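You operate a simulated robot arm through the tools that you are given. There is no shell and no other tool. Be economical: measure what you need, move in short steps, check, and stop when the job is done.

You are at the controls of a simulated robot arm. One attempt, no reset.

JOB
Take the white roller from the grey table top and leave it on top of the mesh pouch there.

It is judged by the outcome, as a careful person would: the job done as asked, and still so three seconds after it is handed in. It fails if anything else is knocked over, pushed out of place, dropped, spilled or broken.

ROBOT AND FRAMES
A 6-joint arm with a two-finger parallel gripper, fixed in place. Base frame: the origin is at the foot of the arm, x ahead of it, y to its left, z up; the work surface is at about z = 0. Lengths are in m, angles in rad, forces in N, time in s.
With the tool pointing down near the work surface it reaches from about 0.18 to 0.46 m from the base axis. Its first joint turns from -1.222 to 1.222 rad. Payload 1.9 kg.
The TCP is the grasp point between the finger pads, 0.023 m short of the fingertips. In the tool frame z runs along the fingers and y along their closing line. Largest opening 0.094 m; finger width 0.038, thickness 0.01; the body of the gripper, 0.054 by 0.096 m, starts 0.039 m behind the TCP.
Orientation is told as [roll, pitch, yaw] about the base's x, y, z axes, in that order, counted from this pose: with the fingers straight down and closing along the base's y, the tool's x points along the base's -x, its y along +y and its z along -z.

CONTROLS
- The arm moves only by the tool send_rows. Its argument "increments" is one flat list of numbers, 5 for each row, row after row: the shift along the base's x, y, z in units of 500 mm (1.0 is 500 mm), then the turn about the base's z in units of 60 degrees (1.0 is 60 degrees), then the opening, from 0 (shut) to 1 (fully open). In form: [dx, dy, dz, spin, gripper, dx, dy, dz, spin, gripper, ...]. A call has 1 to 12 rows; each row is the pose to reach, as a shift and turn from the pose commanded when the call began. A call with a number of a shift or a turn outside -1 to 1 is refused whole. Each row takes 0.2 s and may step no farther than 0.05 m and 0.15 rad from the row before; otherwise, or with a gripper value out of range, the whole call is refused. Where a pose cannot be reached the arm comes as near as it can. A force on the tool above 40 N (or 10 N above the force at the start of the call, whichever is more), or a blocked arm, ends the call early, and 0.2 s more pass. Each finger travels about 0.108 m/s and halts on what it meets, pressing with about 34 N; the grip force reading is that of the motor and also rises with nothing between the fingers. The clock runs only during rows and for 0.2 s after the last one: add rows that repeat a pose to give the fingers time. The reply holds the time, the measured pose of the TCP, the force on the tool along the base axes, the opening and the grip force, in the units named above and with some noise.
- Cameras (640 x 400 px; columns grow to the right, rows downward): "scene" is fixed at [0.0679, 0.3332, 0.4107]; the picture's right is [-0.58, -0.82, 0.00], its down [-0.57, 0.40, -0.72] and it looks along [0.58, -0.41, -0.70] (base axes); focal length 228 px, centre (320, 200). "wrist" rides on the gripper at [-0.039, 0, -0.044] in the tool frame; the picture's right is [0.00, -1.00, 0.00], its down [0.97, 0.00, -0.24] and it looks along [0.24, 0.00, 0.97] (tool axes); focal length 218 px, centre (320, 200). There is no depth. A picture from a camera that has moved, and an enlarged one, comes with that camera's place and axes in the base frame and with its lens.
- get_image(camera): a new picture of that camera. No time passes.
- inspect(camera, box): a new picture of the part [left, top, right, bottom] of that camera's present view, enlarged. No time passes.
- hand_in(): hands the job in; it is judged then, once.

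Go step by step. Nothing tells you positions but the pictures and the camera data: compare them with the known pose of the tool, close in by small moves and look again before you grip or let go. The budget is 90 turns and 36 pictures, counting those below and the enlarged ones. Unless the task says otherwise, let go and move clear before handing in, and close with one line.

The tools are called after "Call:" as name(argument=value, ...) on one line, values as JSON. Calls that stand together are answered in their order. send_rows: Moves the arm, as the interface text tells. Its arguments: {"type":"object","properties":{"increments":{"type":"array"}},"required":["increments"]} The other tools are called the same way: get_image (camera) takes a picture; inspect (camera, box) takes an enlarged picture of a part of a camera's view; hand_in () hands the job in.

At the start:

```text
time_s: 0.0
tcp_pos: [0.2758, 0.0422, 0.2401]
orientation: [-0.001, -0.001, 0.0]
ft_force: [0.0, 0.1, 0.3]
grip_width: 0.0939
grasp_force: 0.1
```

scene: 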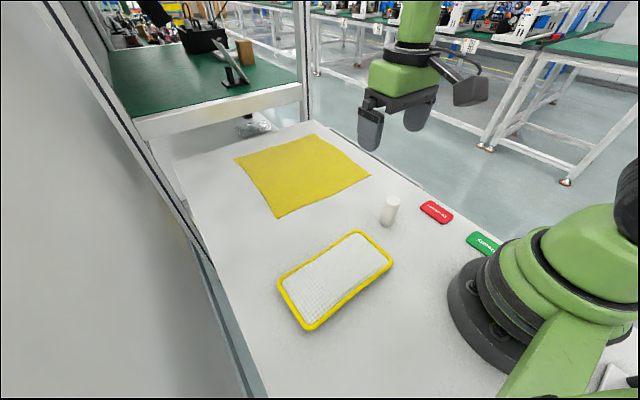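
wrist: 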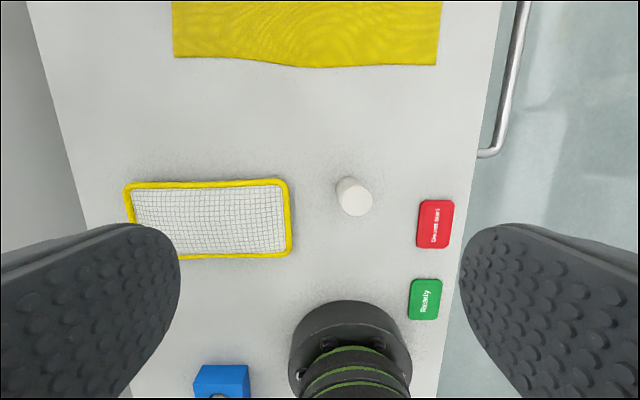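

The white roller stands upright at about (0.254, 0.004), and the mesh pouch lies around (0.216, 0.19). I'll look closer at both before moving.

Call:
inspect(camera="scene", box=[340, 170, 440, 240])

Call:
inspect(camera="scene", box=[260, 220, 420, 340])

Call:
inspect(camera="wrist", box=[300, 150, 420, 240])

```text
5.71 times, centred on (390, 205) of scene
camera zoom: at [0.0679, 0.3332, 0.4107], right [-0.58, -0.82, 0.0], down [-0.57, 0.4, -0.72], along [0.58, -0.41, -0.7], focal length 1303 px, centre (-80, 171)
```

zoom: 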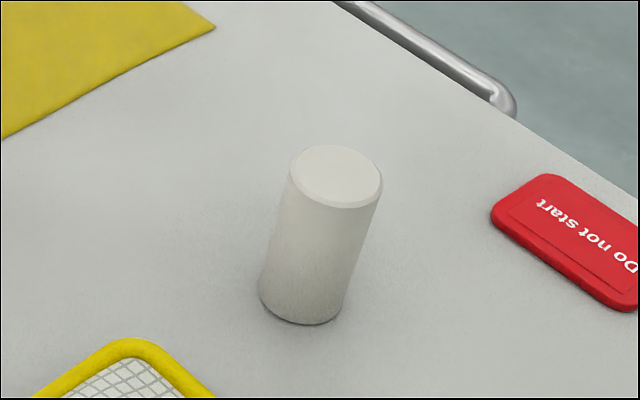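

```text
3.33 times, centred on (340, 280) of scene
camera zoom: at [0.0679, 0.3332, 0.4107], right [-0.58, -0.82, 0.0], down [-0.57, 0.4, -0.72], along [0.58, -0.41, -0.7], focal length 760 px, centre (253, -67)
```

zoom: 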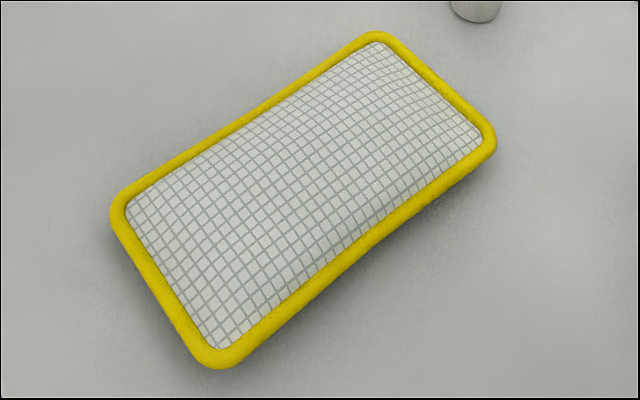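

```text
4.44 times, centred on (360, 195) of wrist
camera zoom: at [0.3149, 0.0424, 0.2854], right [0.0, -1.0, 0.0], down [-0.97, 0.0, 0.24], along [-0.24, 0.0, -0.97], focal length 970 px, centre (142, 222)
```

zoom: 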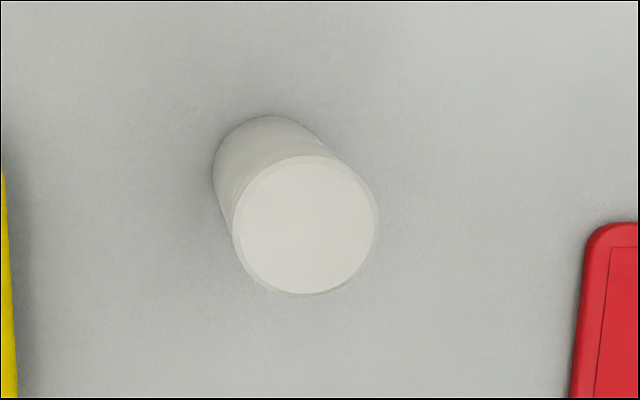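

The roller's base is at about (0.258, 0.003), with a diameter near 34 mm and a height near 60 mm. I'll move above it and check the alignment.

Call:
send_rows(increments=[-0.009, -0.0194, -0.06, 0, 0.85, -0.018, -0.0388, -0.12, 0, 0.8, -0.027, -0.0582, -0.18, 0, 0.8, -0.0356, -0.0776, -0.24, 0, 0.8, -0.0356, -0.0776, -0.24, 0, 0.8])

Call:
get_image(camera="wrist")

Call:
get_image(camera="scene")

```text
time_s: 1.2
tcp_pos: [0.2576, 0.0044, 0.1192]
orientation: [-0.001, -0.002, -0.001]
ft_force: [-0.2, -0.6, 0.0]
grip_width: 0.0752
grasp_force: 0.1
```

```text
30 pictures are left
camera wrist: at [0.2962, 0.0038, 0.1647], right [0.0, -1.0, 0.0], down [-0.97, 0.0, 0.24], along [-0.24, 0.0, -0.97], focal length 218 px, centre (320, 200)
```

wrist: 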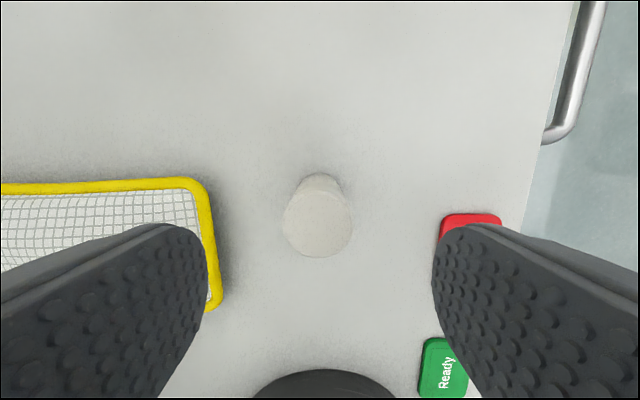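

```text
29 pictures are left
```

scene: 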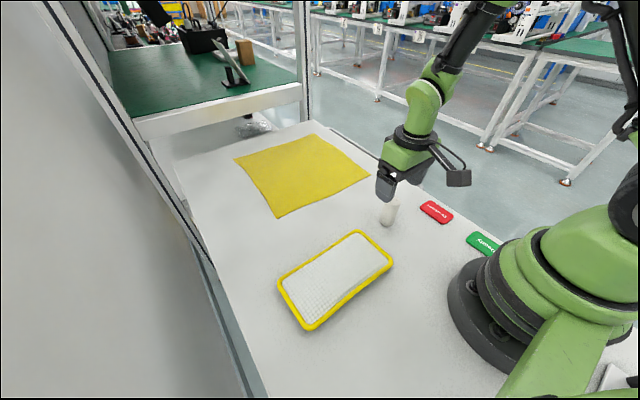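

The roller is centred between the fingers, so I'll descend to about z = 0.038 and close.

Call:
send_rows(increments=[0.001, 0, -0.05, 0, 0.8, 0.002, 0, -0.1, 0, 0.8, 0.002, 0, -0.14, 0, 0.8, 0.002, 0, -0.163, 0, 0.8, 0.002, 0, -0.163, 0, 0.8])

Call:
get_image(camera="wrist")

```text
time_s: 2.4
tcp_pos: [0.2598, 0.0032, 0.0406]
orientation: [-0.001, -0.001, 0.0]
ft_force: [0.1, -0.8, 0.0]
grip_width: 0.0755
grasp_force: 0.1
```

```text
28 pictures are left
camera wrist: at [0.2985, 0.0038, 0.0838], right [0.0, -1.0, 0.0], down [-0.97, 0.0, 0.24], along [-0.24, 0.0, -0.97], focal length 218 px, centre (320, 200)
```

wrist: 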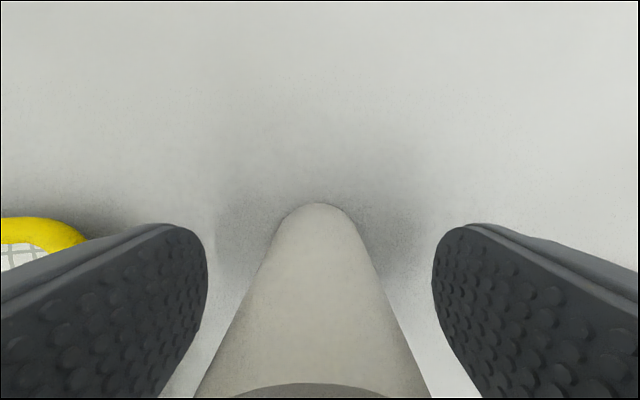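

The roller sits centred between the pads, so I'm closing now.

Call:
send_rows(increments=[0, 0, 0, 0, 0.6, 0, 0, 0, 0, 0.45, 0, 0, 0, 0, 0.3, 0, 0, 0, 0, 0.2, 0, 0, 0, 0, 0.2])

```text
time_s: 3.6
tcp_pos: [0.2595, 0.0037, 0.0407]
orientation: [0.0, -0.002, -0.001]
ft_force: [-0.6, 0.0, -0.3]
grip_width: 0.0328
grasp_force: 34.4
```

It is gripped at 33 mm. I'll lift it.

Call:
send_rows(increments=[0, 0, 0.02, 0, 0.2, 0, 0, 0.08, 0, 0.2, 0, 0, 0.15, 0, 0.2, 0, 0, 0.22, 0, 0.2, 0, 0, 0.22, 0, 0.2])

Call:
get_image(camera="scene")

Call:
get_image(camera="wrist")

```text
time_s: 4.8
tcp_pos: [0.2609, 0.0026, 0.1495]
orientation: [0.0, -0.002, -0.001]
ft_force: [0.7, -0.7, -0.4]
grip_width: 0.0331
grasp_force: 34.3
```

```text
27 pictures are left
```

scene: 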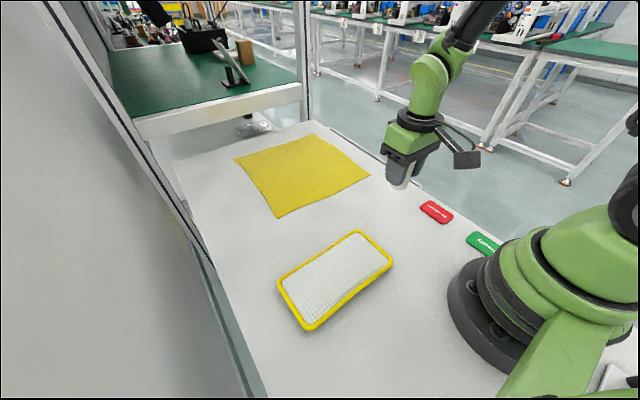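

```text
26 pictures are left
camera wrist: at [0.2984, 0.003, 0.1941], right [0.0, -1.0, 0.0], down [-0.97, 0.0, 0.24], along [-0.24, 0.0, -0.97], focal length 218 px, centre (320, 200)
```

wrist: 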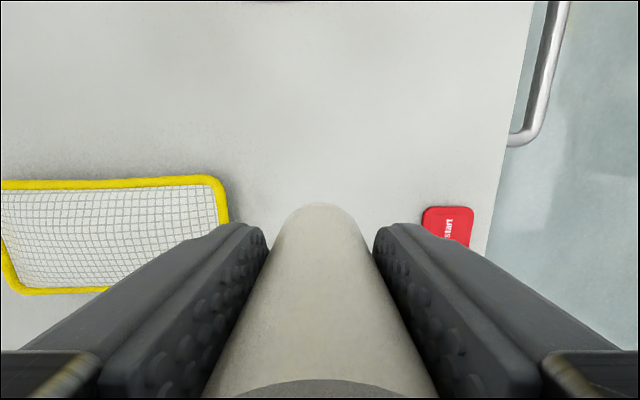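

The roller is held firmly. I'll carry it above the pouch at height and look.

Call:
send_rows(increments=[-0.014, 0.06, 0, 0, 0.2, -0.028, 0.12, 0, 0, 0.2, -0.042, 0.18, 0, 0, 0.2, -0.056, 0.24, 0, 0, 0.2, -0.07, 0.3, 0, 0, 0.2, -0.086, 0.364, 0, 0, 0.2, -0.086, 0.364, 0, 0, 0.2])

Call:
get_image(camera="scene")

Call:
get_image(camera="wrist")

```text
time_s: 6.4
tcp_pos: [0.2159, 0.1849, 0.149]
orientation: [0.0, -0.004, 0.0]
ft_force: [-0.3, -0.4, -1.2]
grip_width: 0.0333
grasp_force: 34.0
```

```text
25 pictures are left
```

scene: 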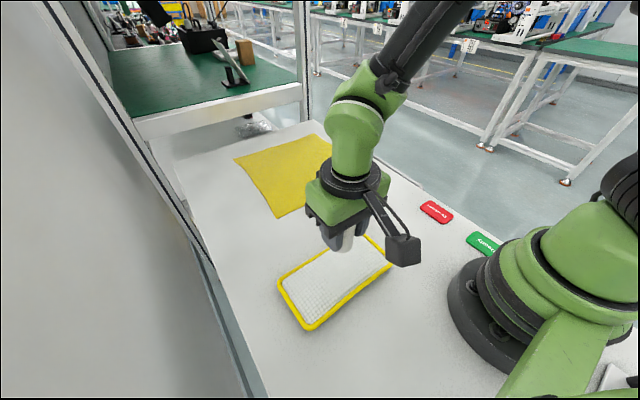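

```text
24 pictures are left
camera wrist: at [0.2549, 0.1848, 0.1927], right [0.0, -1.0, 0.0], down [-0.97, 0.0, 0.24], along [-0.24, 0.0, -0.97], focal length 218 px, centre (320, 200)
```

wrist: 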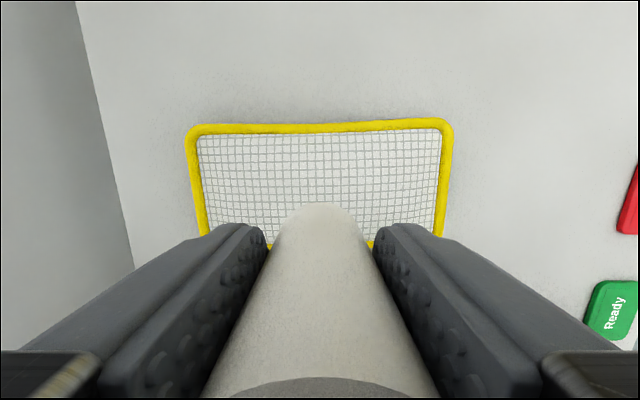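

The pouch spans about x 0.168 to 0.270 and y 0.081 to 0.288, so its centre is near (0.219, 0.184). I'll shift slightly and go down to just above it.

Call:
send_rows(increments=[0.006, -0.002, -0.05, 0, 0.2, 0.006, -0.002, -0.1, 0, 0.2, 0.006, -0.002, -0.12, 0, 0.2, 0.006, -0.002, -0.12, 0, 0.2])

Call:
inspect(camera="scene", box=[260, 180, 420, 340])

Call:
get_image(camera="wrist")

```text
time_s: 7.4
tcp_pos: [0.2203, 0.1851, 0.0901]
orientation: [-0.001, -0.004, 0.001]
ft_force: [-0.9, 0.3, -0.6]
grip_width: 0.033
grasp_force: 34.4
```

```text
2.50 times, centred on (340, 260) of scene
camera zoom: at [0.0679, 0.3332, 0.4107], right [-0.58, -0.82, 0.0], down [-0.57, 0.4, -0.72], along [0.58, -0.41, -0.7], focal length 570 px, centre (270, 50)
```

zoom: 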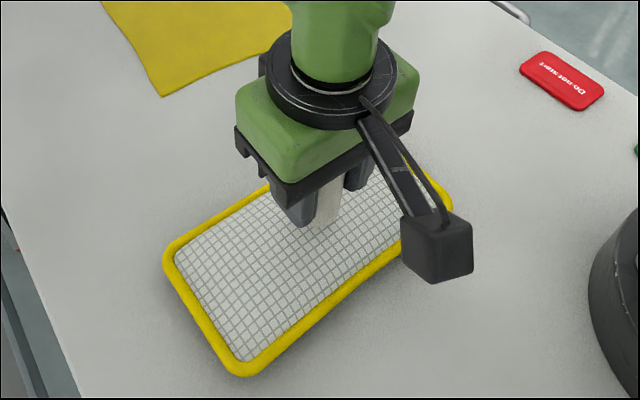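

```text
22 pictures are left
camera wrist: at [0.2585, 0.1844, 0.1329], right [0.0, -1.0, 0.0], down [-0.97, 0.0, 0.24], along [-0.24, 0.0, -0.97], focal length 218 px, centre (320, 200)
```

wrist: 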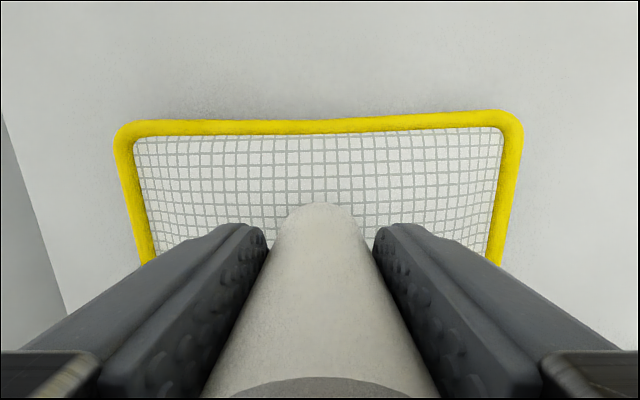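

The roller is over the middle of the pouch with its bottom at about z = 0.049. I'll lower it slowly and watch the force.

Call:
send_rows(increments=[0, 0, -0.005, 0, 0.2, 0, 0, -0.01, 0, 0.2, 0, 0, -0.015, 0, 0.2, 0, 0, -0.02, 0, 0.2, 0, 0, -0.024, 0, 0.2, 0, 0, -0.028, 0, 0.2])

Call:
inspect(camera="scene", box=[300, 210, 380, 290])

```text
time_s: 8.8
tcp_pos: [0.22, 0.1855, 0.0751]
orientation: [0.002, -0.003, 0.0]
ft_force: [-0.5, -0.2, -1.5]
grip_width: 0.0333
grasp_force: 33.8
```

```text
5.00 times, centred on (340, 250) of scene
camera zoom: at [0.0679, 0.3332, 0.4107], right [-0.58, -0.82, 0.0], down [-0.57, 0.4, -0.72], along [0.58, -0.41, -0.7], focal length 1140 px, centre (220, -50)
```

zoom: 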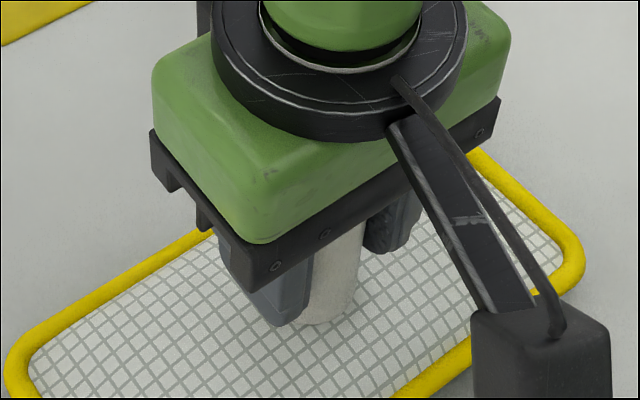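

No contact yet, with the bottom near z = 0.034. I'll continue in small steps.

Call:
send_rows(increments=[0, 0, -0.004, 0, 0.2, 0, 0, -0.008, 0, 0.2, 0, 0, -0.012, 0, 0.2, 0, 0, -0.012, 0, 0.2])

```text
time_s: 9.8
tcp_pos: [0.221, 0.1854, 0.0699]
orientation: [0.005, -0.002, 0.0]
ft_force: [1.4, -0.1, 31.8]
grip_width: 0.0333
grasp_force: 34.1
```

There is firm contact at about z = 0.030. I'll back off a little to relieve the load.

Call:
send_rows(increments=[0, 0, 0.002, 0, 0.2, 0, 0, 0.004, 0, 0.2, 0, 0, 0.004, 0, 0.2])

Call:
inspect(camera="scene", box=[300, 210, 380, 290])

```text
time_s: 10.6
tcp_pos: [0.218, 0.1838, 0.0728]
orientation: [-0.003, 0.001, -0.001]
ft_force: [-0.2, 0.1, -1.3]
grip_width: 0.0332
grasp_force: 33.6
```

```text
5.00 times, centred on (340, 250) of scene
camera zoom: at [0.0679, 0.3331, 0.4107], right [-0.58, -0.82, 0.0], down [-0.57, 0.4, -0.72], along [0.58, -0.41, -0.7], focal length 1140 px, centre (220, -50)
```

zoom: 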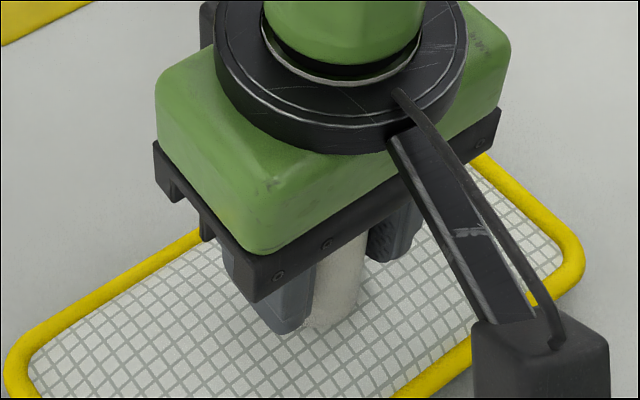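

The load is off, and the bottom hovers about a millimetre above contact. I'll ease down to a light touch.

Call:
send_rows(increments=[0, 0, -0.001, 0, 0.2, 0, 0, -0.002, 0, 0.2, 0, 0, -0.002, 0, 0.2])

```text
time_s: 11.4
tcp_pos: [0.2194, 0.1839, 0.0718]
orientation: [0.001, -0.001, -0.001]
ft_force: [-0.9, -0.8, 4.9]
grip_width: 0.033
grasp_force: 34.5
```

Light contact at about 5 N. I'll open the fingers gradually.

Call:
send_rows(increments=[0, 0, 0, 0, 0.36, 0, 0, 0, 0, 0.4, 0, 0, 0, 0, 0.48, 0, 0, 0, 0, 0.6, 0, 0, 0, 0, 0.8, 0, 0, 0, 0, 0.8])

Call:
get_image(camera="wrist")

Call:
inspect(camera="scene", box=[300, 210, 380, 290])

```text
time_s: 12.8
tcp_pos: [0.2187, 0.1852, 0.0715]
orientation: [0.0, 0.001, 0.001]
ft_force: [-0.7, -0.5, 1.0]
grip_width: 0.0756
grasp_force: 0.0
```

```text
19 pictures are left
camera wrist: at [0.2581, 0.185, 0.1146], right [0.0, -1.0, 0.0], down [-0.97, 0.0, 0.24], along [-0.24, 0.0, -0.97], focal length 218 px, centre (320, 200)
```

wrist: 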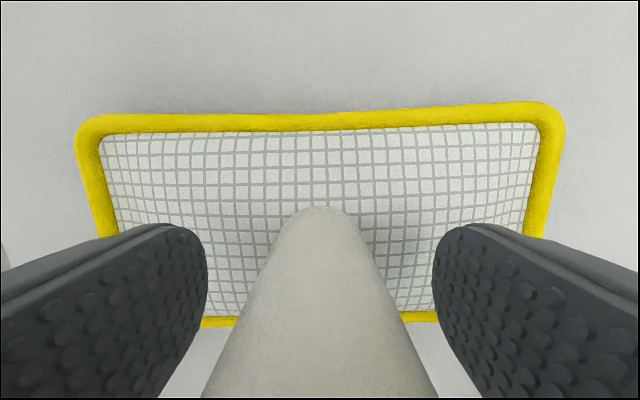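

```text
5.00 times, centred on (340, 250) of scene
camera zoom: at [0.0679, 0.3332, 0.4107], right [-0.58, -0.82, 0.0], down [-0.57, 0.4, -0.72], along [0.58, -0.41, -0.7], focal length 1140 px, centre (220, -50)
```

zoom: 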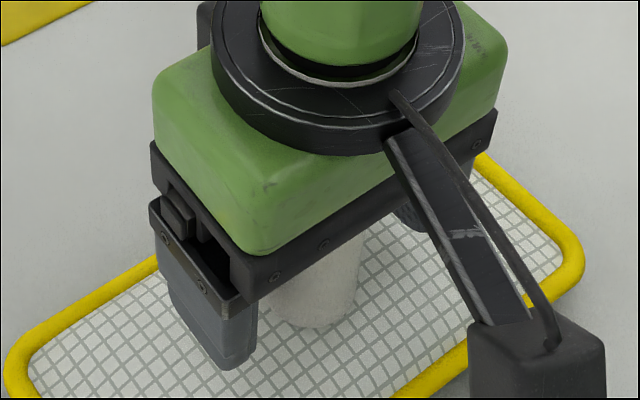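

The roller is standing free between the open fingers. I'll rise straight up.

Call:
send_rows(increments=[0, 0, 0.02, 0, 0.8, 0, 0, 0.06, 0, 0.8, 0, 0, 0.12, 0, 0.8, 0, 0, 0.2, 0, 0.8, 0, 0, 0.28, 0, 0.8, 0, 0, 0.28, 0, 0.8])

Call:
get_image(camera="wrist")

Call:
get_image(camera="scene")

```text
time_s: 14.2
tcp_pos: [0.2193, 0.1858, 0.2127]
orientation: [-0.001, -0.003, 0.0]
ft_force: [0.8, 0.3, 0.5]
grip_width: 0.0749
grasp_force: 0.1
```

```text
17 pictures are left
camera wrist: at [0.2577, 0.1845, 0.2556], right [0.0, -1.0, 0.0], down [-0.97, 0.0, 0.24], along [-0.24, 0.0, -0.97], focal length 218 px, centre (320, 200)
```

wrist: 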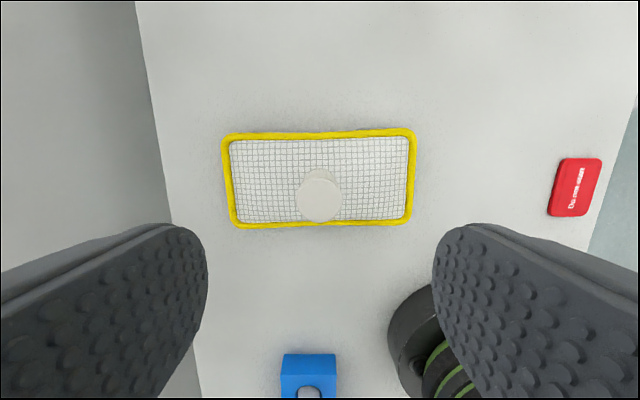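

```text
16 pictures are left
```

scene: 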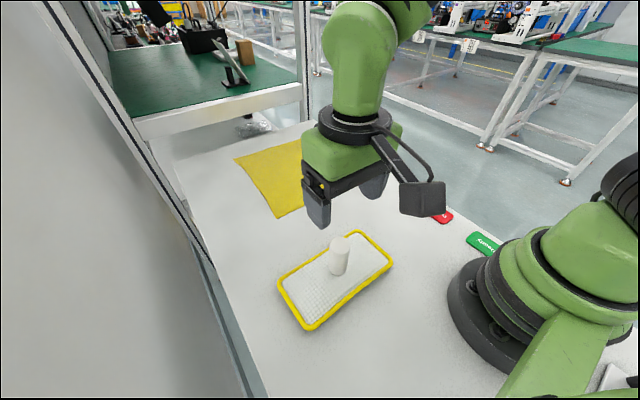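

The roller stands near the middle of the pouch and the gripper is clear. I'll wait a couple of seconds and check that it holds.

Call:
send_rows(increments=[0, 0, 0, 0, 0.8, 0, 0, 0, 0, 0.8, 0, 0, 0, 0, 0.8, 0, 0, 0, 0, 0.8, 0, 0, 0, 0, 0.8, 0, 0, 0, 0, 0.8, 0, 0, 0, 0, 0.8, 0, 0, 0, 0, 0.8, 0, 0, 0, 0, 0.8, 0, 0, 0, 0, 0.8])

Call:
inspect(camera="scene", box=[260, 220, 420, 340])

```text
time_s: 16.4
tcp_pos: [0.2188, 0.184, 0.2114]
orientation: [0.0, -0.002, -0.001]
ft_force: [-0.3, 0.3, 0.1]
grip_width: 0.0749
grasp_force: 0.0
```

```text
3.33 times, centred on (340, 280) of scene
camera zoom: at [0.0679, 0.3332, 0.4107], right [-0.58, -0.82, 0.0], down [-0.57, 0.4, -0.72], along [0.58, -0.41, -0.7], focal length 760 px, centre (253, -67)
```

zoom: 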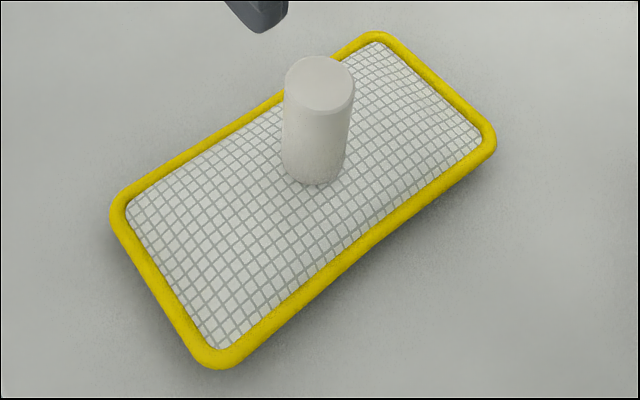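

The roller is still upright on the pouch, the pouch has not shifted and nothing else has moved, so I'm handing in.

Call:
hand_in()

```text
The job is handed in.
```

The white roller is standing upright near the middle of the mesh pouch. It was still steady about two seconds after I moved the gripper clear, and then I handed the job in.
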